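You operate a simulated robot arm through the tools that you are given. There is no shell and no other tool. Be economical: measure what you need, move in short steps, check, and stop when the job is done.

The job below is to be done with a simulated robot arm. You get a single attempt, and the scene is never put back.

JOB
Put the tilt sensor labelled "C" from the top of the wooden table on top of the cream number block there and the tilt sensor labelled "B" on top of the blue bar there. Fetch the red spool and set it on the red mat. Do these in any order. Set down upright: red spool.

Only the result counts: the job must be done as asked and must still hold three seconds after the hand-in. Knocking over, shifting, dropping, spilling or breaking anything else fails it.

ROBOT AND FRAMES
A 6-joint arm with a two-finger parallel gripper, fixed in place. Base frame: the origin is at the foot of the arm, x ahead of it, y to its left, z up; the work surface is at about z = 0. Readings come in mm, rad, newtons and seconds.
With the tool pointing down near the work surface it reaches from about 120 to 500 mm from the base axis. Its first joint turns from -1.257 to 1.257 rad. Payload 0.65 kg.
The TCP is the grasp point between the finger pads, 25 mm short of the fingertips. In the tool frame z runs along the fingers and y along their closing line. The gripper opens to 76 mm. The fingers are 18 mm wide and 10 mm thick; the gripper's body (36 by 78 mm) begins 45 mm behind the TCP.
Orientation is told as [roll, pitch, yaw] about the base's x, y, z axes, in that order, counted from this pose: with the fingers straight down and closing along the base's y, the tool's x points along the base's -x, its y along +y and its z along -z.

CONTROLS
- The arm moves only by the tool drive_tool. Its argument "series" is a list that holds one entry, the list of rows, each a list of 7 numbers: the opening, from 0 (shut) to 1 (fully open), then the shift along the tool's x, y, z in mm, then the turn, a rotation vector about the tool's x, y, z in rad. In form: [[[fingers, tx, ty, tz, rx, ry, rz], ...]]. A call has 1 to 20 rows; each row is the pose to reach, as a shift and turn from the pose commanded when the call began, along the tool's axes at that moment. Each row takes 0.2 s and may step no farther than 50 mm and 0.15 rad from the row before; otherwise, or with a gripper value out of range, the whole call is refused. Where a pose cannot be reached the arm comes as near as it can. A force on the tool above 40 N (or 10 N above the force at the start of the call, whichever is more), or a blocked arm, ends the call early, and 0.2 s more pass. The fingers move at their own pace (about 108 mm/s each) and stop on an object; they squeeze with about 31 N. The grip force told is the motor's: it shows also when the fingers shut on nothing. Time passes only in rows, and 0.2 s behind the last, so rows that repeat a pose let the fingers close. It gives the time, the measured TCP pose, the force on the tool (base axes), the opening and the grip force at its end, in the units of the frame above (readings bear some noise), with the torque about the TCP (base axes, N m) and any sound that the robot's microphone picked up, and new pictures: "show" is both (left out), scene, wrist or none.
- Cameras (640 x 400 px; columns grow to the right, rows downward): "scene" is fixed at [67.6, 291.1, 396]; the picture's right is [-0.57, -0.82, 0.00], its down [-0.53, 0.37, -0.76] and it looks along [0.62, -0.44, -0.65] (base axes); focal length 214 px, centre (320, 200). "wrist" rides on the gripper at [58, 11, -81] in the tool frame; the picture's right is [-0.18, 0.98, 0.00], its down [-0.75, -0.14, -0.64] and it looks along [-0.63, -0.12, 0.77] (tool axes); focal length 243 px, centre (320, 200). There is no depth. A picture from a camera that has moved, and an enlarged one, comes with that camera's place and axes in the base frame and with its lens.
- enlarge(camera, box): a new picture of the part [left, top, right, bottom] of that camera's present view, enlarged. No time passes.
- job_done(): hands the job in; it is judged then, once.

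Go step by step. Nothing tells you positions but the pictures and the camera data: compare them with the known pose of the tool, close in by small moves and look again before you grip or let go. The budget is 120 turns and 200 pictures, counting those below and the enlarged ones. Unless the task says otherwise, let go and move clear before handing in, and close with one line.

The tools are called after ">>>" as name(argument=value, ...) on one line, values as JSON. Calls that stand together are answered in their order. drive_tool: Moves the arm, as the interface text tells. Its arguments: {"type":"object","properties":{"series":{"type":"array","items":{"type":"array","items":{"type":"array","items":{"type":"number"}}}},"show":{"type":"string","enum":["both","scene","wrist","none"]}},"required":["series"]} The other tools are called the same way: enlarge (camera, box) takes an enlarged picture of a part of a camera's view; job_done () hands the job in.

At the start:

```text
time: 0.0
position: [268.8, -5.9, 319.0]
orientation: [0.002, 0.0, 0.0]
wrist_force: [-0.1, -0.2, 0.1]
ft_torque: [0.0, -0.02, 0.01]
finger_gap: 76.2
gripper_force: 0.0
```

scene: 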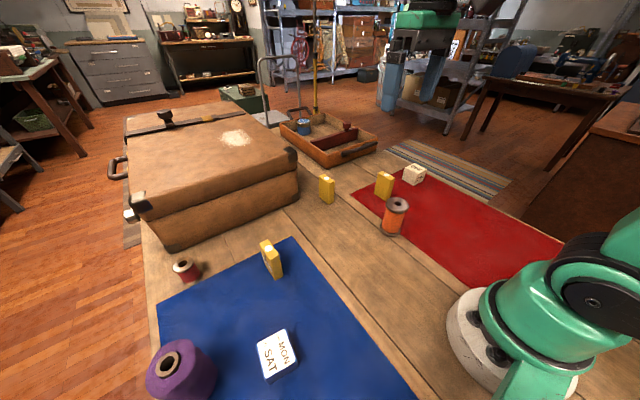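
wrist: 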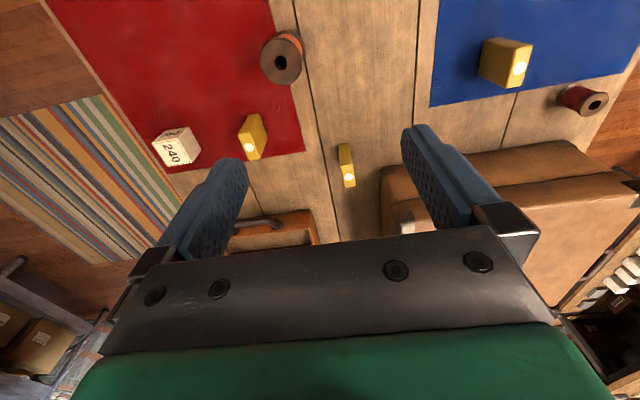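

I see three yellow tilt sensors, a cream number block on or near the red mat, an orange/red spool, a dark red spool, and a tray. I'll enlarge to identify labels and the blue bar.

>>> enlarge(camera="scene", box=[270, 90, 450, 250])

>>> enlarge(camera="scene", box=[140, 220, 320, 400])

>>> enlarge(camera="wrist", box=[140, 20, 380, 200])

>>> enlarge(camera="wrist", box=[420, 10, 640, 150])

```text
2.50 times, centred on (360, 170) of scene
camera zoom: at [67.6, 291.1, 396.0], right [-0.57, -0.82, 0.0], down [-0.53, 0.37, -0.76], along [0.62, -0.44, -0.65], focal length 536 px, centre (220, 275)
```

zoom: 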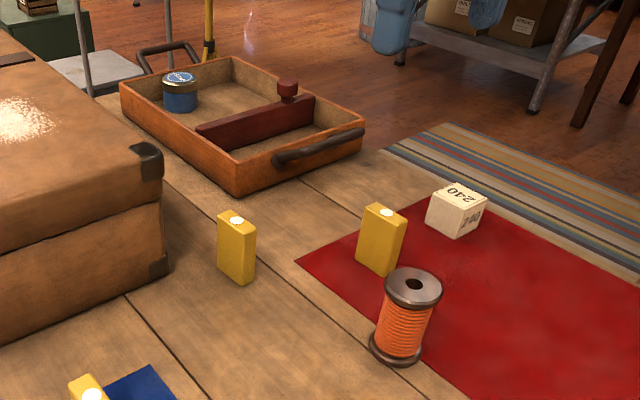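

```text
2.22 times, centred on (230, 310) of scene
camera zoom: at [67.6, 291.1, 396.0], right [-0.57, -0.82, 0.0], down [-0.53, 0.37, -0.76], along [0.62, -0.44, -0.65], focal length 477 px, centre (520, -44)
```

zoom: 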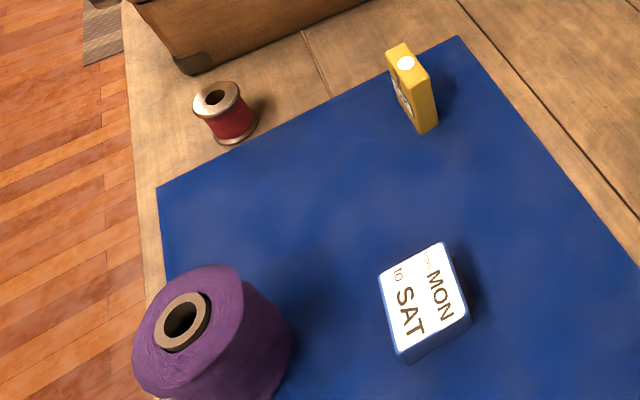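

```text
2.22 times, centred on (260, 110) of wrist
camera zoom: at [209.9, 4.9, 400.4], right [0.18, 0.98, 0.0], down [0.75, -0.14, 0.64], along [0.63, -0.12, -0.77], focal length 539 px, centre (453, 400)
```

zoom: 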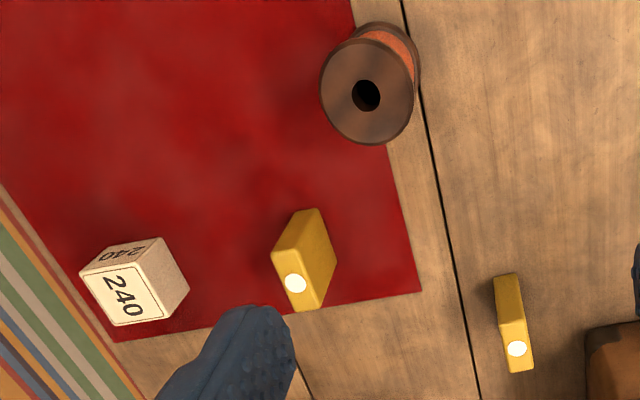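

```text
2.86 times, centred on (530, 80) of wrist
camera zoom: at [209.9, 4.9, 400.4], right [0.18, 0.98, 0.0], down [0.75, -0.14, 0.64], along [0.63, -0.12, -0.77], focal length 693 px, centre (-280, 543)
```

zoom: 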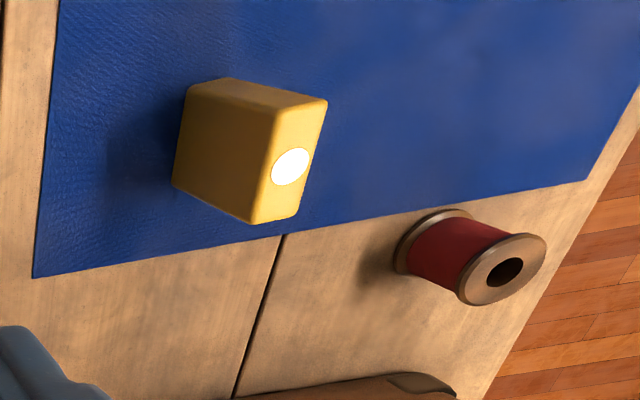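

The red spool is by the blue mat; the blue-mat sensor's label faces +y, and the other two have labels on hidden faces. I'll move the wrist camera to the -y side to read them.

>>> drive_tool(series=[[[1, -8, -28, 17, 0, 0, -0.14], [1, -16, -57, 35, 0, 0, -0.28], [1, -25, -86, 52, 0, 0, -0.42], [1, -33, -114, 70, 0, 0, -0.56], [1, -41, -142, 87, 0, 0, -0.7], [1, -49, -171, 105, 0, 0, -0.84], [1, -58, -200, 122, 0, 0, -0.98], [1, -66, -228, 140, 0, 0, -1.1]]], show="both")

```text
time: 1.8
position: [333.6, -233.2, 178.4]
orientation: [-0.002, -0.002, 1.103]
wrist_force: [-0.6, -0.6, -0.4]
ft_torque: [0.0, 0.02, 0.01]
finger_gap: 76.1
gripper_force: 0.2
camera wrist: at [298.3, -281.2, 258.0], right [-0.79, 0.61, 0.0], down [0.46, 0.61, 0.64], along [0.39, 0.51, -0.77], focal length 243 px, centre (320, 200)
```

scene: 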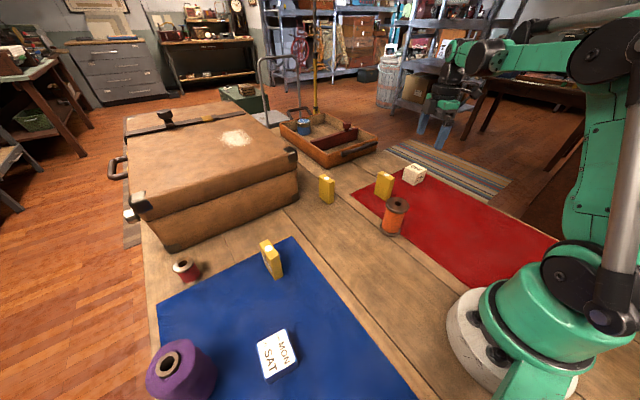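
wrist: 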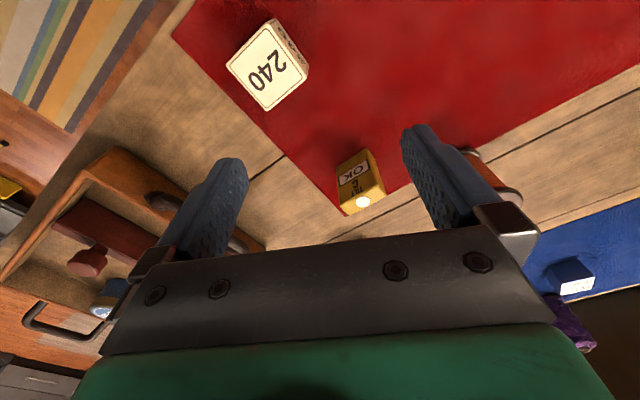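

>>> enlarge(camera="wrist", box=[310, 130, 410, 230])

>>> enlarge(camera="wrist", box=[200, 0, 420, 230])

```text
4.00 times, centred on (360, 180) of wrist
camera zoom: at [298.3, -281.2, 258.0], right [-0.79, 0.61, 0.0], down [0.46, 0.61, 0.64], along [0.39, 0.51, -0.77], focal length 970 px, centre (160, 280)
```

zoom: 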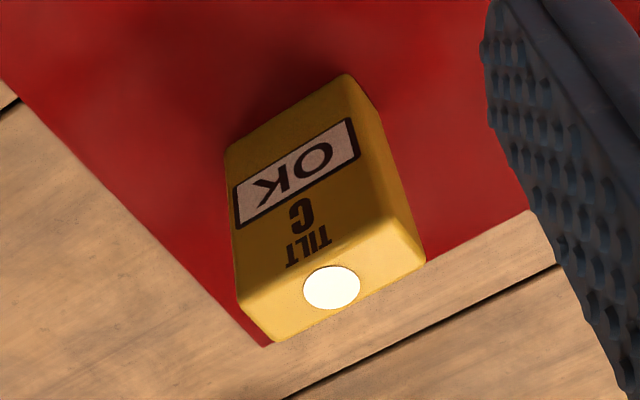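

```text
1.74 times, centred on (310, 115) of wrist
camera zoom: at [298.3, -281.2, 258.0], right [-0.79, 0.61, 0.0], down [0.46, 0.61, 0.64], along [0.39, 0.51, -0.77], focal length 422 px, centre (337, 348)
```

zoom: 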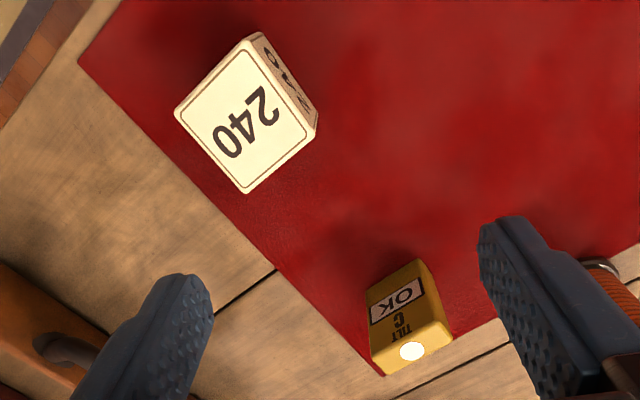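

C is the sensor on the red mat, showing "OK" (so I'll keep the sensors upright). Now I check the label on the blue-mat sensor.

>>> enlarge(camera="scene", box=[250, 230, 295, 285])

>>> enlarge(camera="scene", box=[395, 155, 435, 195])

```text
7.27 times, centred on (272, 258) of scene
camera zoom: at [67.5, 291.1, 396.0], right [-0.57, -0.82, 0.0], down [-0.53, 0.37, -0.76], along [0.62, -0.44, -0.65], focal length 1560 px, centre (666, -218)
```

zoom: 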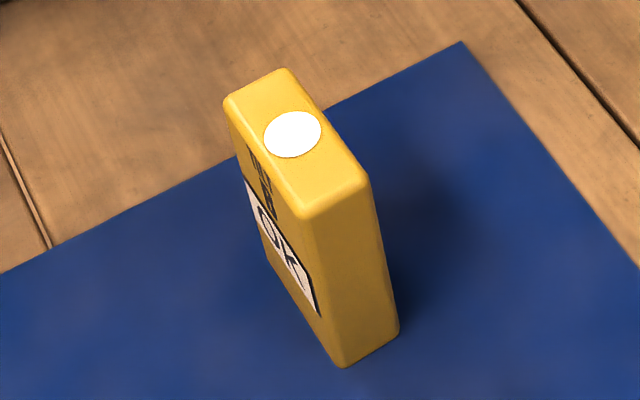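

```text
10.00 times, centred on (415, 175) of scene
camera zoom: at [67.5, 291.1, 396.0], right [-0.57, -0.82, 0.0], down [-0.53, 0.37, -0.76], along [0.62, -0.44, -0.65], focal length 2145 px, centre (-630, 450)
```

zoom: 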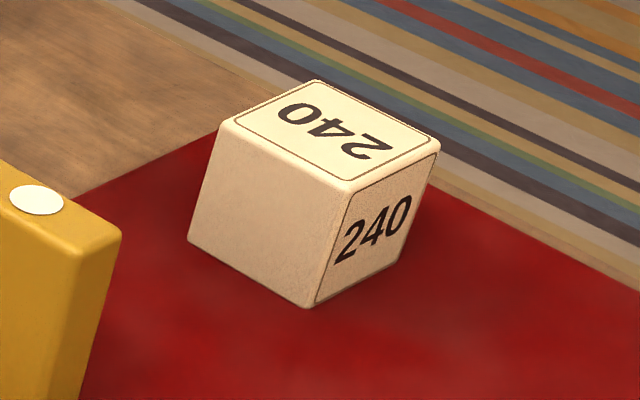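

>>> enlarge(camera="scene", box=[263, 246, 277, 260])

```text
16.00 times, centred on (270, 253) of scene
camera zoom: at [67.5, 291.1, 396.0], right [-0.57, -0.82, 0.0], down [-0.53, 0.37, -0.76], along [0.62, -0.44, -0.65], focal length 3432 px, centre (1120, -648)
```

zoom: 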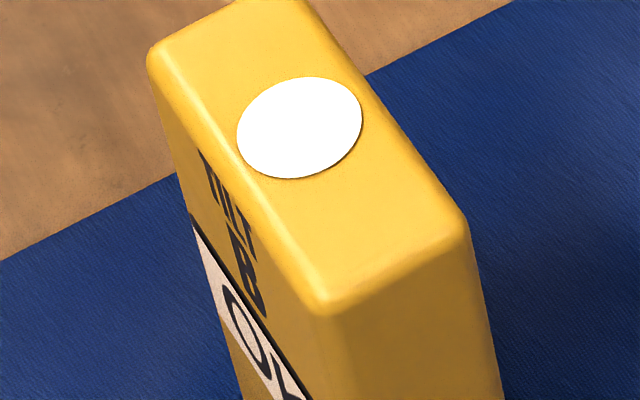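

The blue-mat sensor reads "B". Now I line up over C, at about (360, -130), with the fingers closing along y.

>>> drive_tool(series=[[[1, -13, 3, 3, 0, 0, 0.14], [1, -26, 6, 5, 0, 0, 0.28], [1, -39, 9, 8, 0, 0, 0.42], [1, -52, 12, 10, 0, 0, 0.56], [1, -65, 16, 13, 0, 0, 0.7], [1, -78, 19, 15, 0, 0, 0.84], [1, -91, 22, 18, 0, 0, 0.98], [1, -104, 25, 20, 0, 0, 1.1]]], show="wrist")

```text
time: 3.6
position: [361.4, -129.1, 158.6]
orientation: [0.003, 0.0, -0.002]
wrist_force: [0.2, -0.5, 0.0]
ft_torque: [-0.02, -0.04, 0.0]
finger_gap: 75.8
gripper_force: 0.0
camera wrist: at [302.3, -118.4, 239.1], right [0.19, 0.98, 0.0], down [0.75, -0.14, 0.64], along [0.63, -0.12, -0.77], focal length 243 px, centre (320, 200)
```

wrist: 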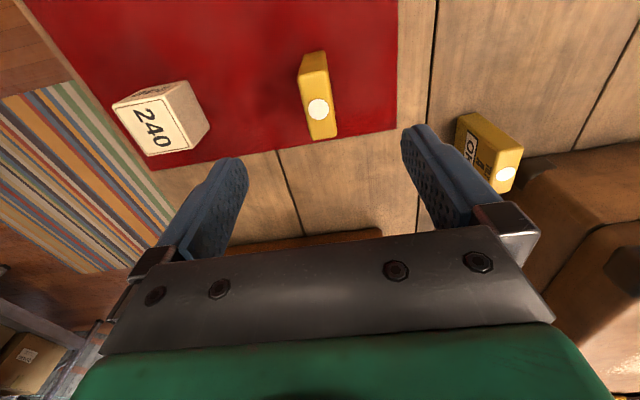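

>>> enlarge(camera="wrist", box=[440, 100, 540, 200])

>>> enlarge(camera="wrist", box=[280, 40, 360, 150])

>>> enlarge(camera="wrist", box=[100, 70, 220, 170])

```text
4.00 times, centred on (490, 150) of wrist
camera zoom: at [302.3, -118.4, 239.1], right [0.19, 0.98, 0.0], down [0.75, -0.14, 0.64], along [0.63, -0.12, -0.77], focal length 970 px, centre (-360, 400)
```

zoom: 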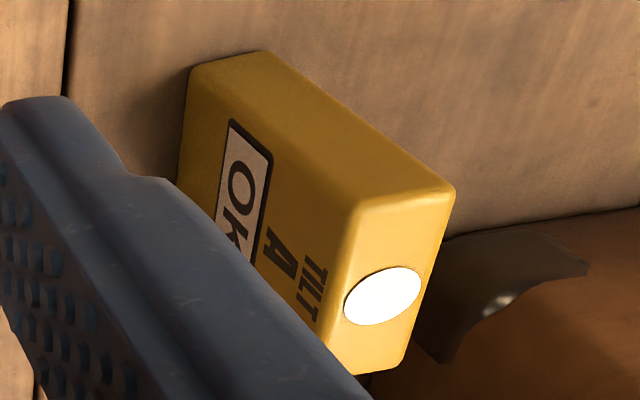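

```text
3.64 times, centred on (320, 95) of wrist
camera zoom: at [302.3, -118.4, 239.1], right [0.19, 0.98, 0.0], down [0.75, -0.14, 0.64], along [0.63, -0.12, -0.77], focal length 882 px, centre (320, 582)
```

zoom: 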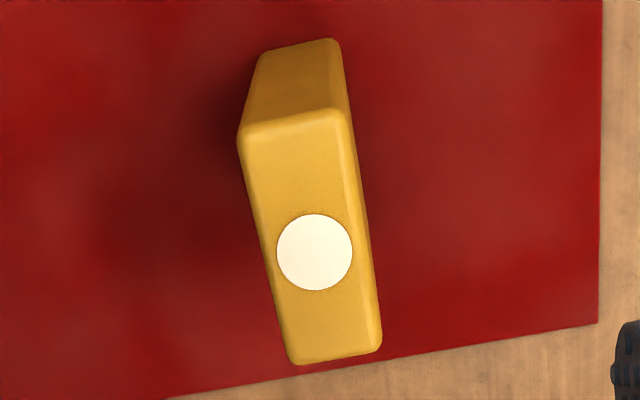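

```text
4.00 times, centred on (160, 120) of wrist
camera zoom: at [302.3, -118.4, 239.1], right [0.19, 0.98, 0.0], down [0.75, -0.14, 0.64], along [0.63, -0.12, -0.77], focal length 970 px, centre (960, 520)
```

zoom: 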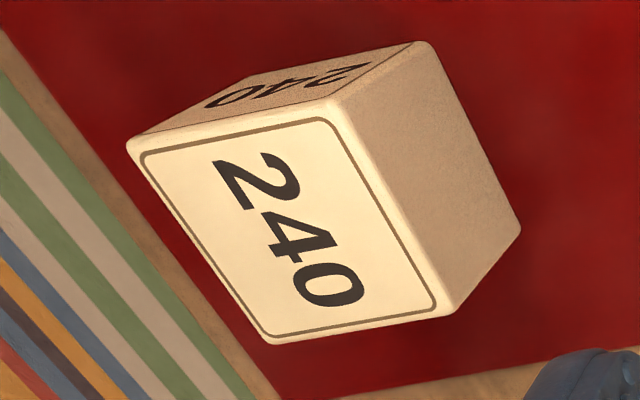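

Middle one is A, so B is confirmed on the blue mat. C's centre is at (360.5, -130.3), nearly axis-aligned, 70 tall; the cube's centre is about (359, -270), 45 tall. I descend and grip C.

>>> drive_tool(series=[[[1, 0, -1, 30, 0, 0, 0], [1, 0, -1, 60, 0, 0, 0], [1, 0, -1, 85, 0, 0, 0], [1, 0, -1, 107, 0, 0, 0], [1, 0, -1, 107, 0, 0, 0]]], show="both")

```text
time: 4.8
position: [359.5, -129.6, 52.1]
orientation: [0.003, -0.003, -0.001]
wrist_force: [-0.8, 0.4, -0.4]
ft_torque: [-0.01, 0.0, -0.01]
finger_gap: 75.9
gripper_force: 0.1
camera wrist: at [301.4, -119.2, 132.3], right [0.18, 0.98, 0.0], down [0.75, -0.14, 0.64], along [0.63, -0.12, -0.77], focal length 243 px, centre (320, 200)
```

scene: 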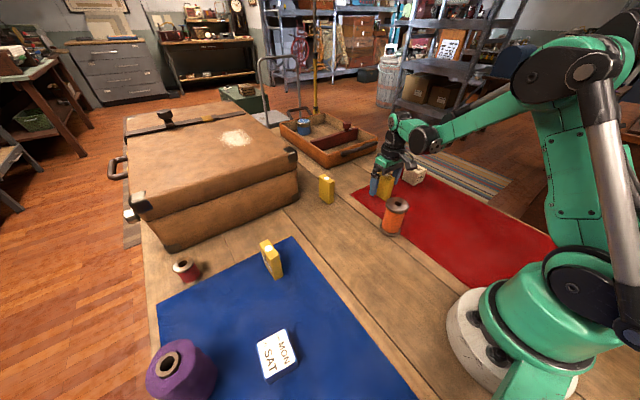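
wrist: 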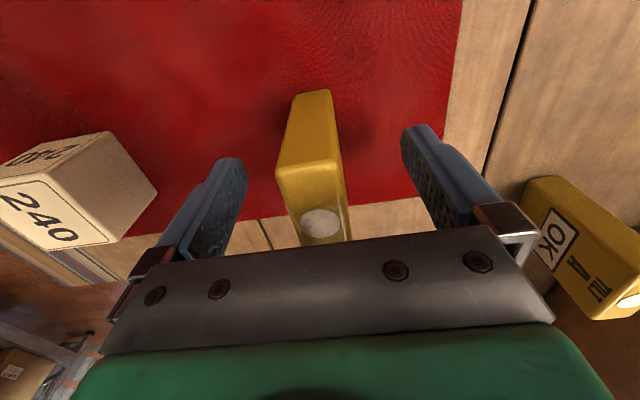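

C is centred between the fingers; I close and lift slightly.

>>> drive_tool(series=[[[0, 0, 0, 0, 0, 0, 0], [0, 0, 0, 0, 0, 0, 0], [0, 0, 0, 0, 0, 0, 0], [0, 0, 0, -10, 0, 0, 0], [0, 0, 0, -30, 0, 0, 0], [0, 0, 0, -60, 0, 0, 0], [0, 0, 0, -80, 0, 0, 0]]], show="wrist")

```text
time: 6.4
position: [359.3, -132.3, 134.4]
orientation: [0.004, -0.003, 0.001]
wrist_force: [0.2, 1.2, -1.2]
ft_torque: [0.01, -0.03, 0.0]
finger_gap: 19.6
gripper_force: 31.0
camera wrist: at [300.8, -121.1, 214.1], right [0.18, 0.98, 0.0], down [0.75, -0.14, 0.64], along [0.63, -0.12, -0.77], focal length 243 px, centre (320, 200)
```

wrist: 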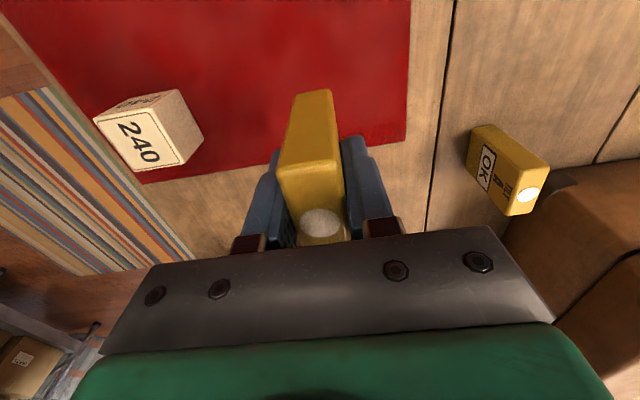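

C is held (19.6 mm grip). Carry it over the cube at about (359, -270).

>>> drive_tool(series=[[[0, 0, -25, 0, 0, 0, 0], [0, 0, -55, 0, 0, 0, 0], [0, 0, -85, 0, 0, 0, 0], [0, 0, -115, 0, 0, 0, 0], [0, 0, -138.5, 0, 0, 0, 0], [0, 0, -138.5, 0, 0, 0, 0]]], show="both")

>>> enlarge(camera="wrist", box=[220, 60, 420, 260])

>>> enlarge(camera="scene", box=[385, 130, 455, 200])

```text
time: 7.8
position: [360.3, -269.4, 134.7]
orientation: [-0.001, -0.001, 0.001]
wrist_force: [0.2, -0.3, -0.8]
ft_torque: [-0.01, 0.0, 0.02]
finger_gap: 19.4
gripper_force: 30.7
camera wrist: at [300.7, -259.6, 214.3], right [0.18, 0.98, 0.0], down [0.75, -0.14, 0.64], along [0.63, -0.12, -0.77], focal length 243 px, centre (320, 200)
```

scene: 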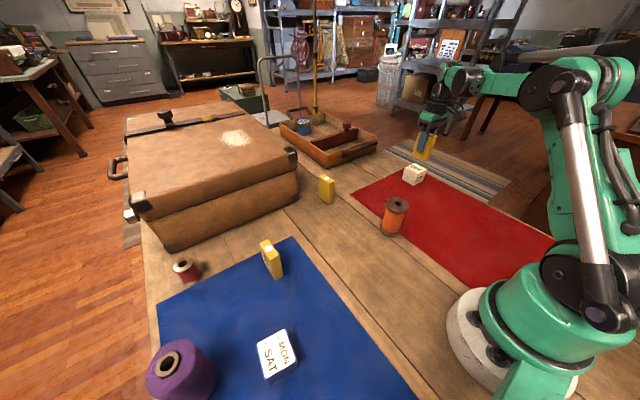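
wrist: 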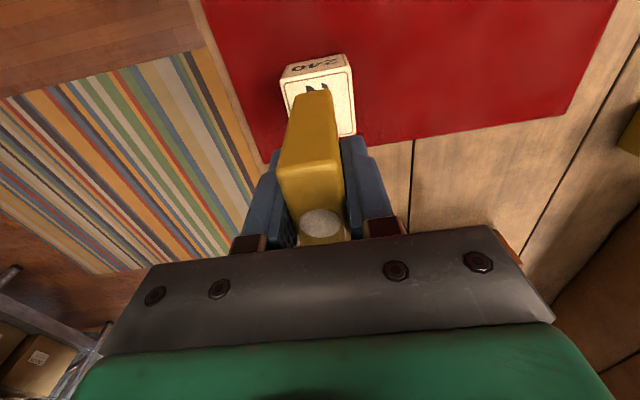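

```text
2.00 times, centred on (320, 160) of wrist
camera zoom: at [300.7, -259.6, 214.3], right [0.18, 0.98, 0.0], down [0.75, -0.14, 0.64], along [0.63, -0.12, -0.77], focal length 485 px, centre (320, 280)
```

zoom: 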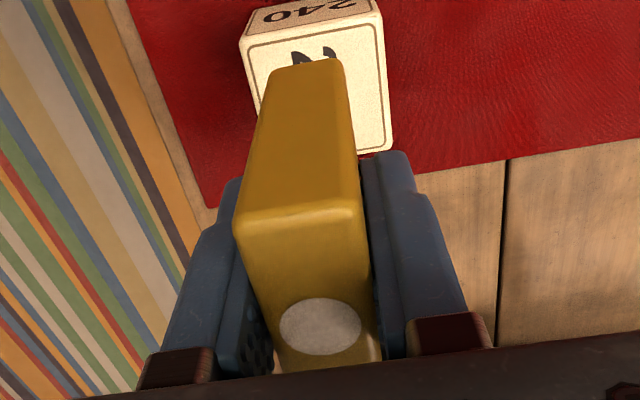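

```text
5.71 times, centred on (420, 165) of scene
camera zoom: at [67.6, 291.1, 396.0], right [-0.57, -0.82, 0.0], down [-0.53, 0.37, -0.76], along [0.62, -0.44, -0.65], focal length 1226 px, centre (-251, 400)
```

zoom: 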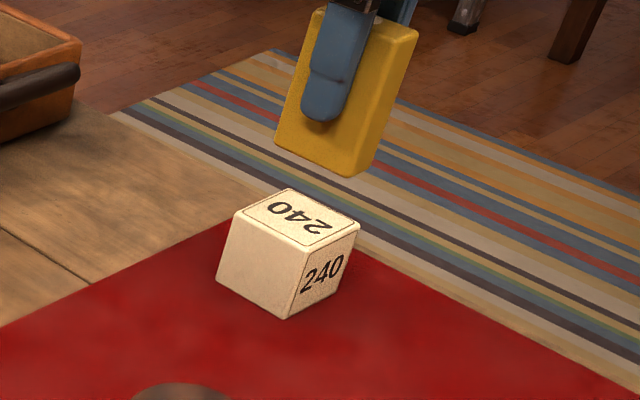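

Alignment is good. I lower C nearly to the cube's top, then feel for contact.

>>> drive_tool(series=[[[0, 0, 0, 12, 0, 0, 0], [0, 0, 0, 24, 0, 0, 0], [0, 0, 0, 30, 0, 0, 0], [0, 0, 0, 33, 0, 0, 0], [0, 0, 0, 33, 0, 0, 0]]], show="none")

>>> enlarge(camera="scene", box=[395, 140, 445, 190])

```text
time: 9.0
position: [360.7, -269.7, 99.5]
orientation: [0.001, -0.002, 0.0]
wrist_force: [-0.9, 0.6, -1.8]
ft_torque: [0.02, 0.01, 0.0]
finger_gap: 19.5
gripper_force: 31.2
```

```text
8.00 times, centred on (420, 165) of scene
camera zoom: at [67.6, 291.1, 396.0], right [-0.57, -0.82, 0.0], down [-0.53, 0.37, -0.76], along [0.62, -0.44, -0.65], focal length 1716 px, centre (-480, 480)
```

zoom: 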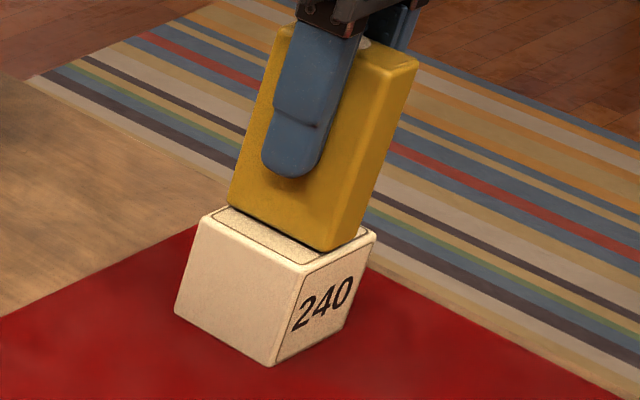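

Nearly touching; I go down in 1 mm steps.

>>> drive_tool(series=[[[0, 0, 0, 1, 0, 0, 0], [0, 0, 0, 2, 0, 0, 0], [0, 0, 0, 2, 0, 0, 0]]], show="none")

>>> enlarge(camera="scene", box=[395, 140, 445, 190])

```text
time: 9.8
position: [359.3, -268.2, 98.4]
orientation: [0.001, 0.0, 0.0]
wrist_force: [-1.6, -0.3, 5.6]
ft_torque: [0.0, 0.15, -0.03]
finger_gap: 19.6
gripper_force: 31.0
```

```text
8.00 times, centred on (420, 165) of scene
camera zoom: at [67.5, 291.1, 396.0], right [-0.57, -0.82, 0.0], down [-0.53, 0.37, -0.76], along [0.62, -0.44, -0.65], focal length 1716 px, centre (-480, 480)
```

zoom: 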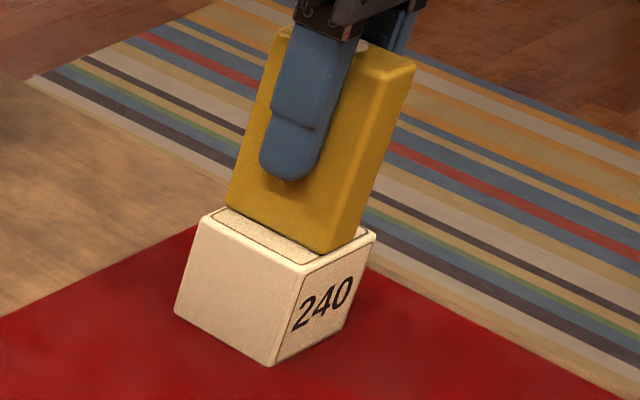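

Contact is felt (about 6 N). I release and rise.

>>> drive_tool(series=[[[0.35, 0, 0, 0, 0, 0, 0], [0.6, 0, 0, 0, 0, 0, 0], [0.6, 0, 0, 0, 0, 0, 0], [0.6, 0, 0, -20, 0, 0, 0], [0.6, 0, 0, -50, 0, 0, 0], [0.6, 0, 0, -85, 0, 0, 0], [0.6, 0, 0, -120, 0, 0, 0]]], show="both")

>>> enlarge(camera="scene", box=[395, 140, 445, 190])

```text
time: 11.4
position: [358.8, -268.0, 217.6]
orientation: [0.003, -0.002, -0.002]
wrist_force: [-0.8, 0.6, 0.3]
ft_torque: [-0.01, -0.03, -0.01]
finger_gap: 45.7
gripper_force: 0.0
camera wrist: at [300.8, -257.1, 298.3], right [0.18, 0.98, 0.0], down [0.75, -0.14, 0.64], along [0.63, -0.12, -0.77], focal length 243 px, centre (320, 200)
```

scene: 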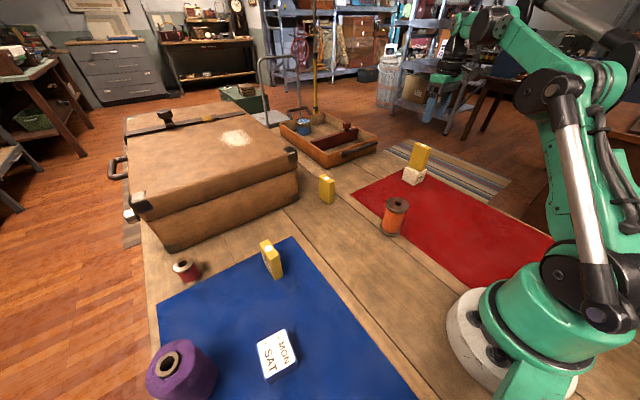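
wrist: 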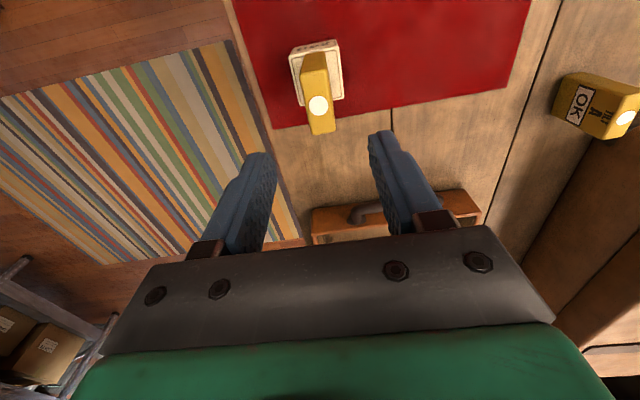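

```text
8.00 times, centred on (420, 165) of scene
camera zoom: at [67.5, 291.1, 396.0], right [-0.57, -0.82, 0.0], down [-0.53, 0.37, -0.76], along [0.62, -0.44, -0.65], focal length 1716 px, centre (-480, 480)
```

zoom: 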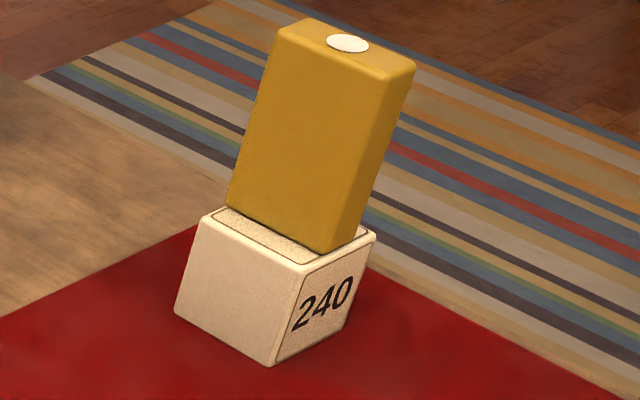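

C stands on the cube. Next I go over B at roughly (318, 226) to measure it, the blue bar and the red spool.

>>> drive_tool(series=[[[0.8, 4, 42, 0, 0, 0, 0], [1, 8, 84, 0, 0, 0, 0], [1, 12, 126, 0, 0, 0, 0], [1, 16, 168, 0, 0, 0, 0], [1, 20, 210, 0, 0, 0, 0], [1, 24, 252, 0, 0, 0, 0], [1, 28, 294, 0, 0, 0, 0], [1, 32, 336, 0, 0, 0, 0], [1, 36, 378, 0, 0, 0, 0], [1, 39, 420, 4, 0, 0, 0], [1, 41, 462, 10, 0, 0, 0], [1, 41, 494, 15, 0, 0, 0], [1, 41, 494, 15, 0, 0, 0]]], show="both")

>>> enlarge(camera="wrist", box=[260, 30, 380, 150])

>>> enlarge(camera="wrist", box=[400, 20, 640, 200])

>>> enlarge(camera="scene", box=[245, 320, 310, 390])

>>> enlarge(camera="scene", box=[160, 240, 220, 300])

```text
time: 14.2
position: [316.0, 225.3, 203.3]
orientation: [0.0, -0.004, -0.001]
wrist_force: [0.0, -0.3, 0.1]
ft_torque: [-0.02, 0.0, -0.02]
finger_gap: 76.2
gripper_force: 0.0
camera wrist: at [257.8, 235.3, 284.4], right [0.18, 0.98, 0.0], down [0.75, -0.14, 0.64], along [0.63, -0.12, -0.77], focal length 243 px, centre (320, 200)
```

scene: 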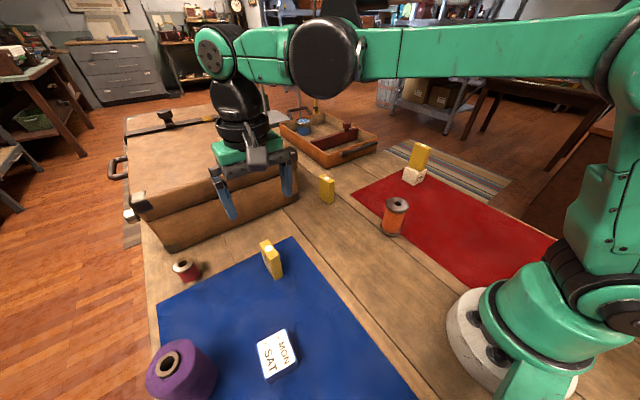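
wrist: 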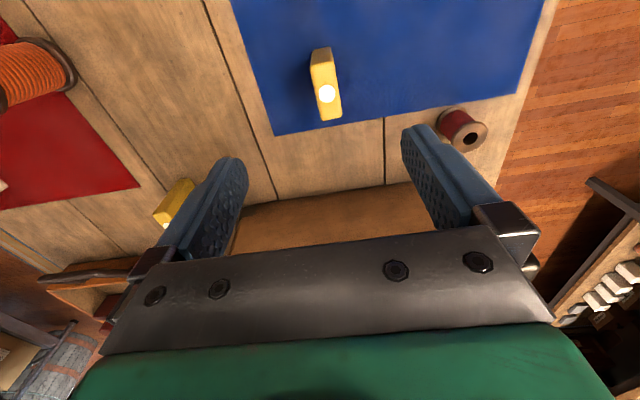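

```text
3.33 times, centred on (320, 90) of wrist
camera zoom: at [257.8, 235.3, 284.4], right [0.18, 0.98, 0.0], down [0.75, -0.14, 0.64], along [0.63, -0.12, -0.77], focal length 809 px, centre (320, 567)
```

zoom: 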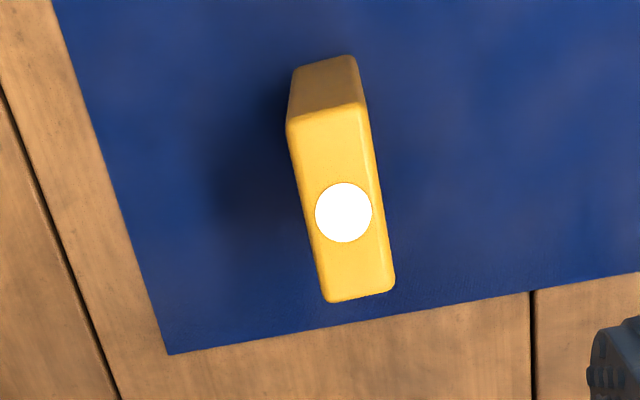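

```text
2.22 times, centred on (520, 110) of wrist
camera zoom: at [257.8, 235.3, 284.4], right [0.18, 0.98, 0.0], down [0.75, -0.14, 0.64], along [0.63, -0.12, -0.77], focal length 539 px, centre (-124, 400)
```

zoom: 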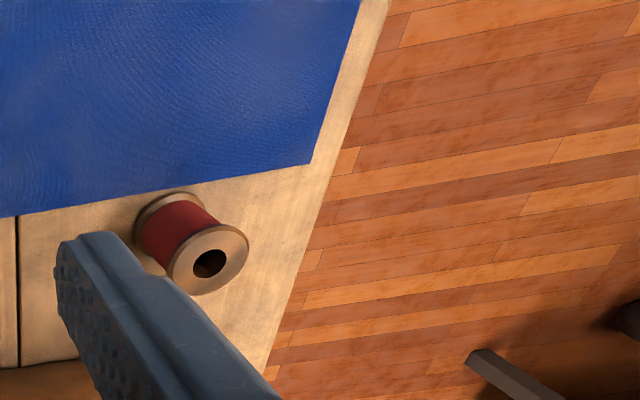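

```text
5.71 times, centred on (278, 355) of scene
camera zoom: at [67.6, 291.1, 396.0], right [-0.57, -0.82, 0.0], down [-0.53, 0.37, -0.76], along [0.62, -0.44, -0.65], focal length 1226 px, centre (563, -686)
```

zoom: 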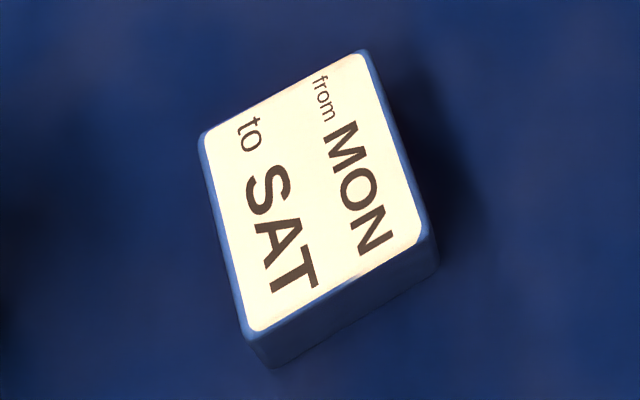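

```text
6.67 times, centred on (190, 270) of scene
camera zoom: at [67.6, 291.1, 396.0], right [-0.57, -0.82, 0.0], down [-0.53, 0.37, -0.76], along [0.62, -0.44, -0.65], focal length 1430 px, centre (1187, -267)
```

zoom: 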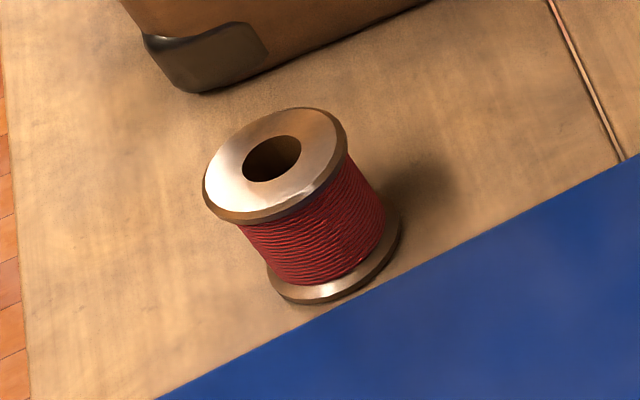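

B is at about (320, 229) with yaw ≈ 0.04; the blue bar at about (179, 288), yaw ≈ -0.13, 30 high. I descend onto B.

>>> drive_tool(series=[[[1, -3.5, 3.8, 30, 0, 0, -0.04], [1, -3.5, 3.8, 65, 0, 0, -0.04], [1, -3.5, 3.8, 100, 0, 0, -0.04], [1, -3.5, 3.8, 130, 0, 0, -0.04], [1, -3.5, 3.8, 151, 0, 0, -0.04], [1, -3.5, 3.8, 151, 0, 0, -0.04]]], show="wrist")

```text
time: 15.6
position: [320.9, 229.3, 48.5]
orientation: [0.002, -0.001, 0.041]
wrist_force: [0.2, 0.0, 0.2]
ft_torque: [0.01, -0.02, 0.0]
finger_gap: 75.8
gripper_force: 0.0
camera wrist: at [262.5, 237.7, 129.8], right [0.14, 0.99, 0.0], down [0.76, -0.11, 0.64], along [0.64, -0.09, -0.77], focal length 243 px, centre (320, 200)
```

wrist: 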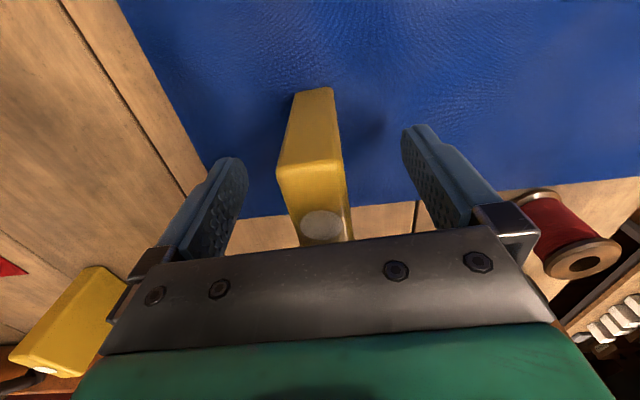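

B is centred between the pads; I grip and lift.

>>> drive_tool(series=[[[0, 0, 0, 0, 0, 0, 0], [0, 0, 0, 0, 0, 0, 0], [0, 0, 0, 0, 0, 0, 0], [0, 0, 0, -10, 0, 0, 0], [0, 0, 0, -30, 0, 0, 0], [0, 0, 0, -60, 0, 0, 0], [0, 0, 0, -80, 0, 0, 0]]], show="none")

```text
time: 17.2
position: [320.5, 229.6, 131.5]
orientation: [0.001, -0.001, 0.04]
wrist_force: [-0.5, -0.2, -0.8]
ft_torque: [0.01, -0.05, 0.03]
finger_gap: 19.5
gripper_force: 31.0
```

B is held. I carry it over the blue bar, turning it to match.

>>> drive_tool(series=[[[0, 30, 14, 0, 0, 0, 0.04], [0, 65, 30, 0, 0, 0, 0.08], [0, 100, 46, 0, 0, 0, 0.12], [0, 130, 60, 0, 0, 0, 0.16], [0, 139, 64, 0, 0, 0, 0.16], [0, 139, 64, 0, 0, 0, 0.16]]], show="both")

>>> enlarge(camera="wrist", box=[220, 60, 420, 260])

>>> enlarge(camera="scene", box=[220, 290, 330, 400])

```text
time: 18.6
position: [179.5, 285.9, 129.9]
orientation: [0.002, 0.0, -0.121]
wrist_force: [-0.4, 0.1, -1.2]
ft_torque: [-0.02, -0.01, 0.0]
finger_gap: 19.6
gripper_force: 30.8
camera wrist: at [123.2, 304.7, 211.0], right [0.3, 0.95, 0.0], down [0.73, -0.23, 0.64], along [0.61, -0.19, -0.77], focal length 243 px, centre (320, 200)
```

scene: 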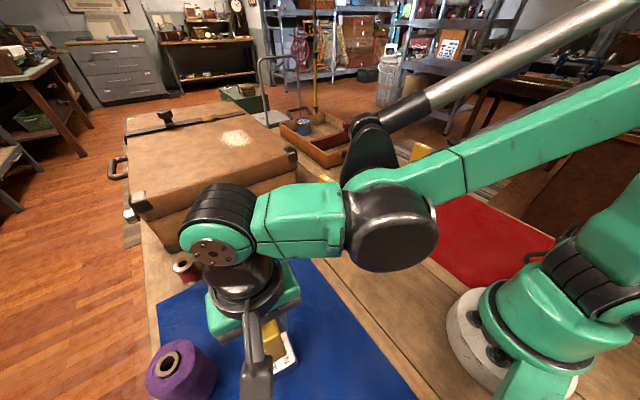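
wrist: 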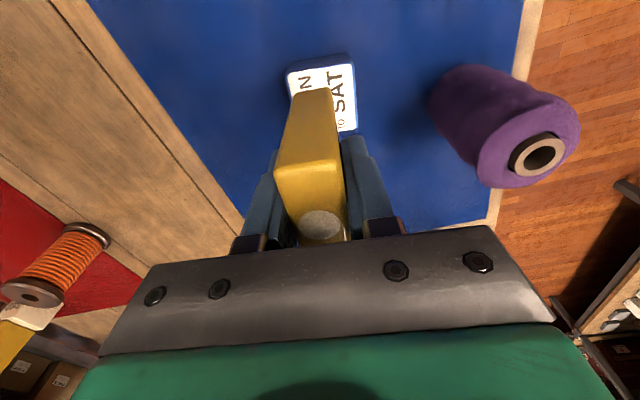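

```text
2.00 times, centred on (320, 160) of wrist
camera zoom: at [123.2, 304.7, 211.0], right [0.3, 0.95, 0.0], down [0.73, -0.23, 0.64], along [0.61, -0.19, -0.77], focal length 485 px, centre (320, 280)
```

zoom: 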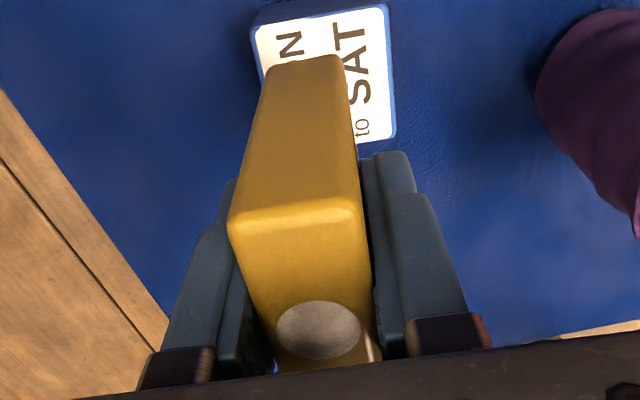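

```text
3.64 times, centred on (275, 345) of scene
camera zoom: at [67.6, 291.1, 396.0], right [-0.57, -0.82, 0.0], down [-0.53, 0.37, -0.76], along [0.62, -0.44, -0.65], focal length 780 px, centre (484, -327)
```

zoom: 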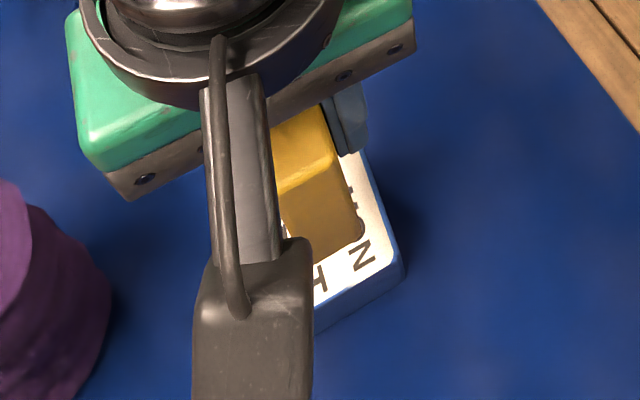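

B needs a ~3 mm nudge toward +y; then I lower it close to the bar.

>>> drive_tool(series=[[[0, -0.6, 3.1, 5, 0, 0, 0], [0, -0.6, 3.1, 20, 0, 0, 0], [0, -0.6, 3.1, 35, 0, 0, 0], [0, -0.6, 3.1, 43, 0, 0, 0], [0, -0.6, 3.1, 46, 0, 0, 0], [0, -0.6, 3.1, 46, 0, 0, 0]]], show="wrist")

>>> enlarge(camera="scene", box=[240, 320, 320, 400])

>>> enlarge(camera="wrist", box=[250, 50, 400, 200])

```text
time: 20.0
position: [179.3, 291.3, 86.5]
orientation: [0.002, 0.0, -0.12]
wrist_force: [-0.1, -0.1, -0.8]
ft_torque: [0.02, -0.01, -0.01]
finger_gap: 19.4
gripper_force: 31.2
camera wrist: at [123.7, 308.3, 166.3], right [0.3, 0.95, 0.0], down [0.73, -0.23, 0.64], along [0.61, -0.19, -0.77], focal length 243 px, centre (320, 200)
```

wrist: 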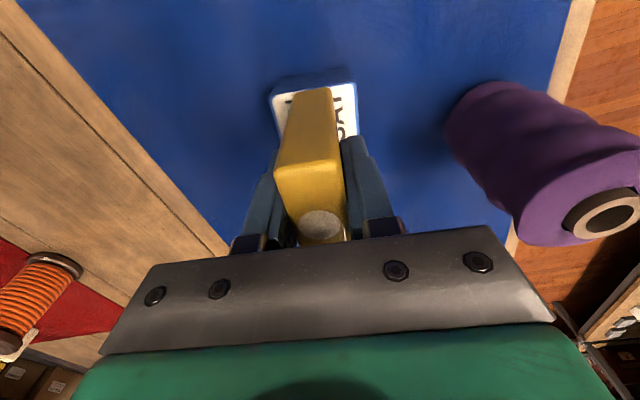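

```text
5.00 times, centred on (280, 360) of scene
camera zoom: at [67.6, 291.1, 396.0], right [-0.57, -0.82, 0.0], down [-0.53, 0.37, -0.76], along [0.62, -0.44, -0.65], focal length 1072 px, centre (520, -600)
```

zoom: 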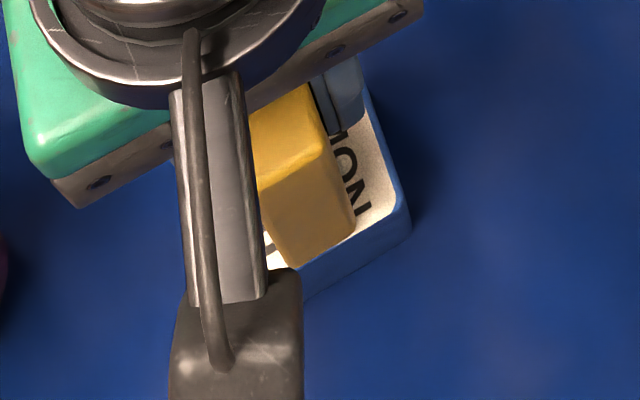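

```text
2.67 times, centred on (325, 125) of wrist
camera zoom: at [123.7, 308.3, 166.3], right [0.3, 0.95, 0.0], down [0.73, -0.23, 0.64], along [0.61, -0.19, -0.77], focal length 647 px, centre (307, 400)
```

zoom: 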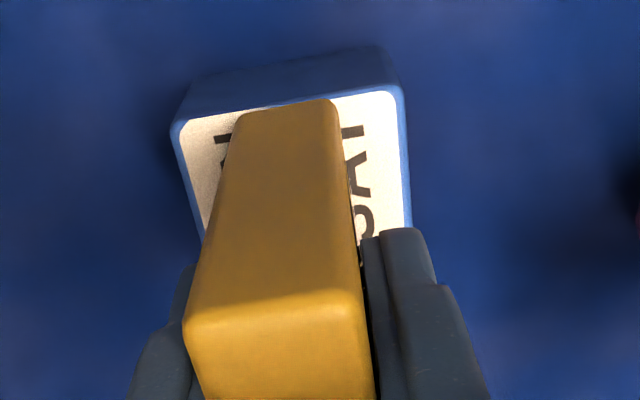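

Centred in y; I shift about 2 mm in +x and lower in small steps to contact.

>>> drive_tool(series=[[[0, -2.5, 0, 1, 0, 0, 0], [0, -2.5, 0, 3, 0, 0, 0], [0, -2.5, 0, 4, 0, 0, 0], [0, -2.5, 0, 5, 0, 0, 0]]], show="none")

```text
time: 21.0
position: [182.9, 290.5, 81.6]
orientation: [0.001, -0.002, -0.121]
wrist_force: [0.5, -1.6, 29.9]
ft_torque: [-0.07, 0.03, 0.01]
finger_gap: 19.2
gripper_force: 31.0
```

Contact is firm (30 N), so I ease up a little, then check before releasing.

>>> drive_tool(series=[[[0, 0, 0, -1, 0, 0, 0], [0, 0, 0, -1.5, 0, 0, 0]]], show="wrist")

>>> enlarge(camera="wrist", box=[250, 50, 400, 200])

```text
time: 21.6
position: [183.9, 291.6, 82.4]
orientation: [0.002, 0.0, -0.119]
wrist_force: [-0.1, -0.4, -1.1]
ft_torque: [0.01, 0.01, -0.01]
finger_gap: 19.4
gripper_force: 30.9
camera wrist: at [126.5, 308.1, 162.5], right [0.3, 0.95, 0.0], down [0.73, -0.23, 0.64], along [0.61, -0.19, -0.77], focal length 243 px, centre (320, 200)
```

wrist: 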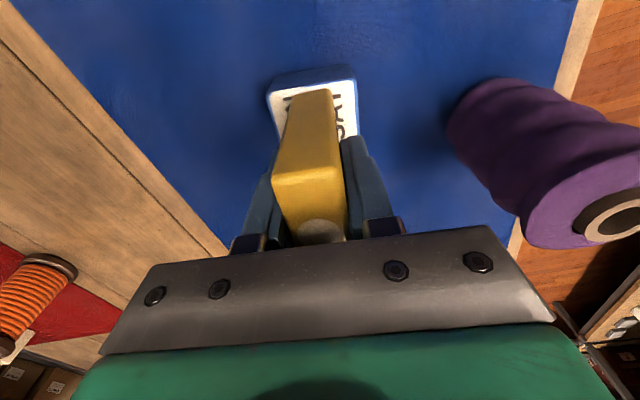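

```text
2.67 times, centred on (325, 125) of wrist
camera zoom: at [126.5, 308.1, 162.5], right [0.3, 0.95, 0.0], down [0.73, -0.23, 0.64], along [0.61, -0.19, -0.77], focal length 647 px, centre (307, 400)
```

zoom: 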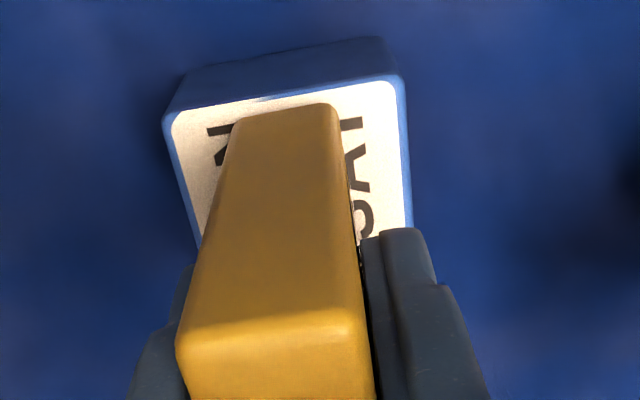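

B sits over the bar centre; I lower the last millimetre, release, and rise.

>>> drive_tool(series=[[[0, 0, 0, 0.7, 0, 0, 0], [0, 0, 0, 0.7, 0, 0, 0], [0.35, 0, 0, 0.7, 0, 0, 0], [0.6, 0, 0, 0.7, 0, 0, 0], [0.6, 0, 0, 0.7, 0, 0, 0], [0.6, 0, 0, -20, 0, 0, 0], [0.6, 0, 0, -50, 0, 0, 0], [0.6, 0, 0, -85, 0, 0, 0], [0.6, 0, 0, -120, 0, 0, 0]]], show="wrist")

>>> enlarge(camera="wrist", box=[250, 20, 400, 170])

```text
time: 23.6
position: [183.8, 289.7, 203.8]
orientation: [0.0, 0.0, -0.119]
wrist_force: [0.8, 0.2, 0.6]
ft_torque: [0.02, 0.04, 0.0]
finger_gap: 45.5
gripper_force: 0.0
camera wrist: at [127.8, 308.1, 283.6], right [0.3, 0.95, 0.0], down [0.73, -0.23, 0.64], along [0.61, -0.19, -0.77], focal length 243 px, centre (320, 200)
```

wrist: 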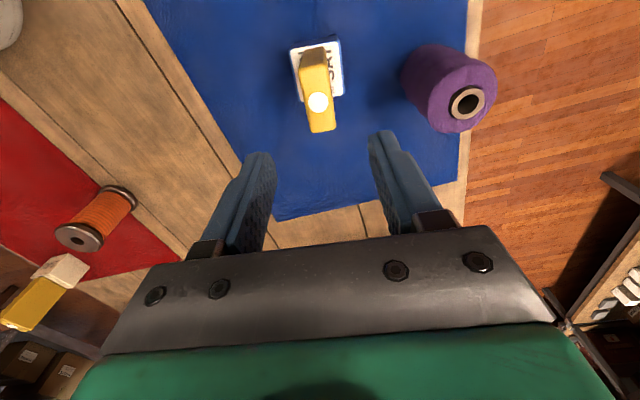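

```text
2.67 times, centred on (325, 95) of wrist
camera zoom: at [127.8, 308.1, 283.6], right [0.3, 0.95, 0.0], down [0.73, -0.23, 0.64], along [0.61, -0.19, -0.77], focal length 647 px, centre (307, 480)
```

zoom: 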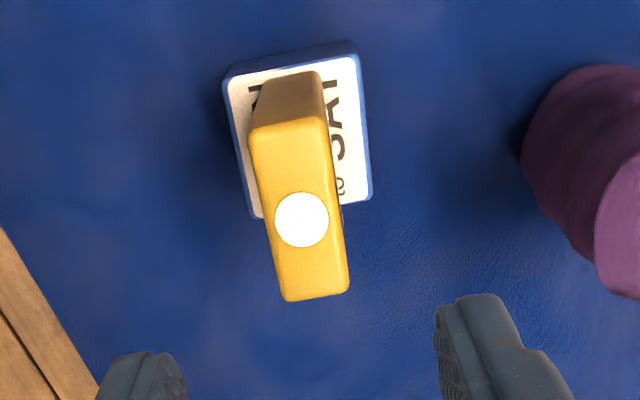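

B stands on the bar. Next I turn toward the red spool at about (395, 368), which is beyond the straight-down reach, so I'll likely need a tilted approach.

>>> drive_tool(series=[[[0.8, -20, 4, -2, 0, 0, -0.125], [1, -40, 8, -4, 0, 0, -0.25], [1, -60, 12, -6, 0, 0, -0.375], [1, -80, 16, -8, 0, 0, -0.5], [1, -100, 20, -10, 0, 0, -0.625], [1, -120, 24, -10, 0, 0, -0.75], [1, -137, 26.6, -10, 0, 0, -0.87], [1, -137, 26.6, -10, 0, 0, -0.87]]], show="both")

```text
time: 25.4
position: [321.5, 300.2, 212.5]
orientation: [0.0, 0.0, 0.751]
wrist_force: [-0.2, 0.4, -0.3]
ft_torque: [0.0, -0.01, -0.01]
finger_gap: 76.2
gripper_force: 0.1
camera wrist: at [273.0, 267.6, 292.5], right [-0.54, 0.84, 0.0], down [0.65, 0.41, 0.64], along [0.54, 0.35, -0.77], focal length 243 px, centre (320, 200)
```

scene: 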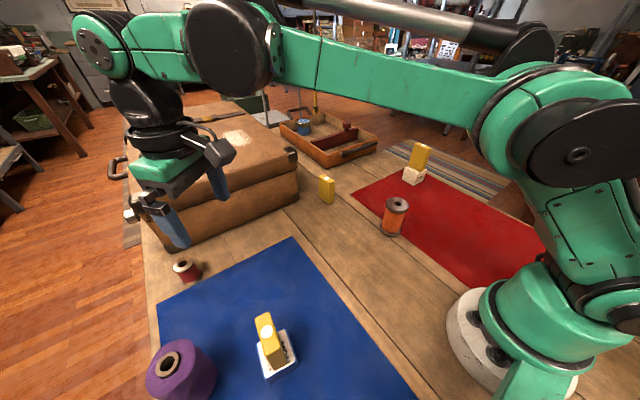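
wrist: 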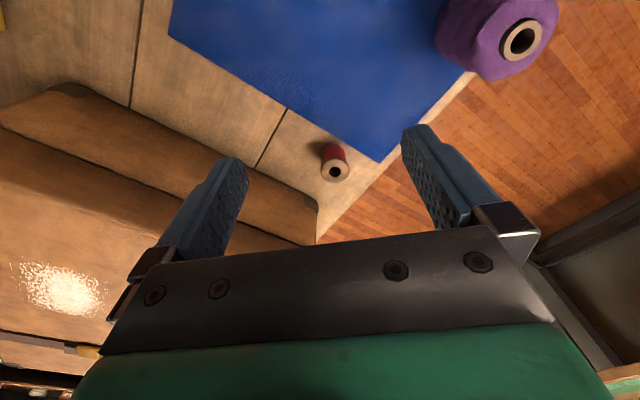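

>>> enlarge(camera="wrist", box=[290, 110, 390, 210])

```text
4.00 times, centred on (340, 160) of wrist
camera zoom: at [273.0, 267.6, 292.5], right [-0.54, 0.84, 0.0], down [0.65, 0.41, 0.64], along [0.54, 0.35, -0.77], focal length 970 px, centre (240, 360)
```

zoom: 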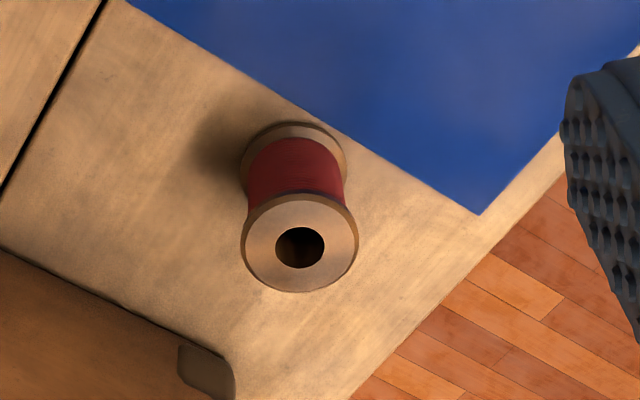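

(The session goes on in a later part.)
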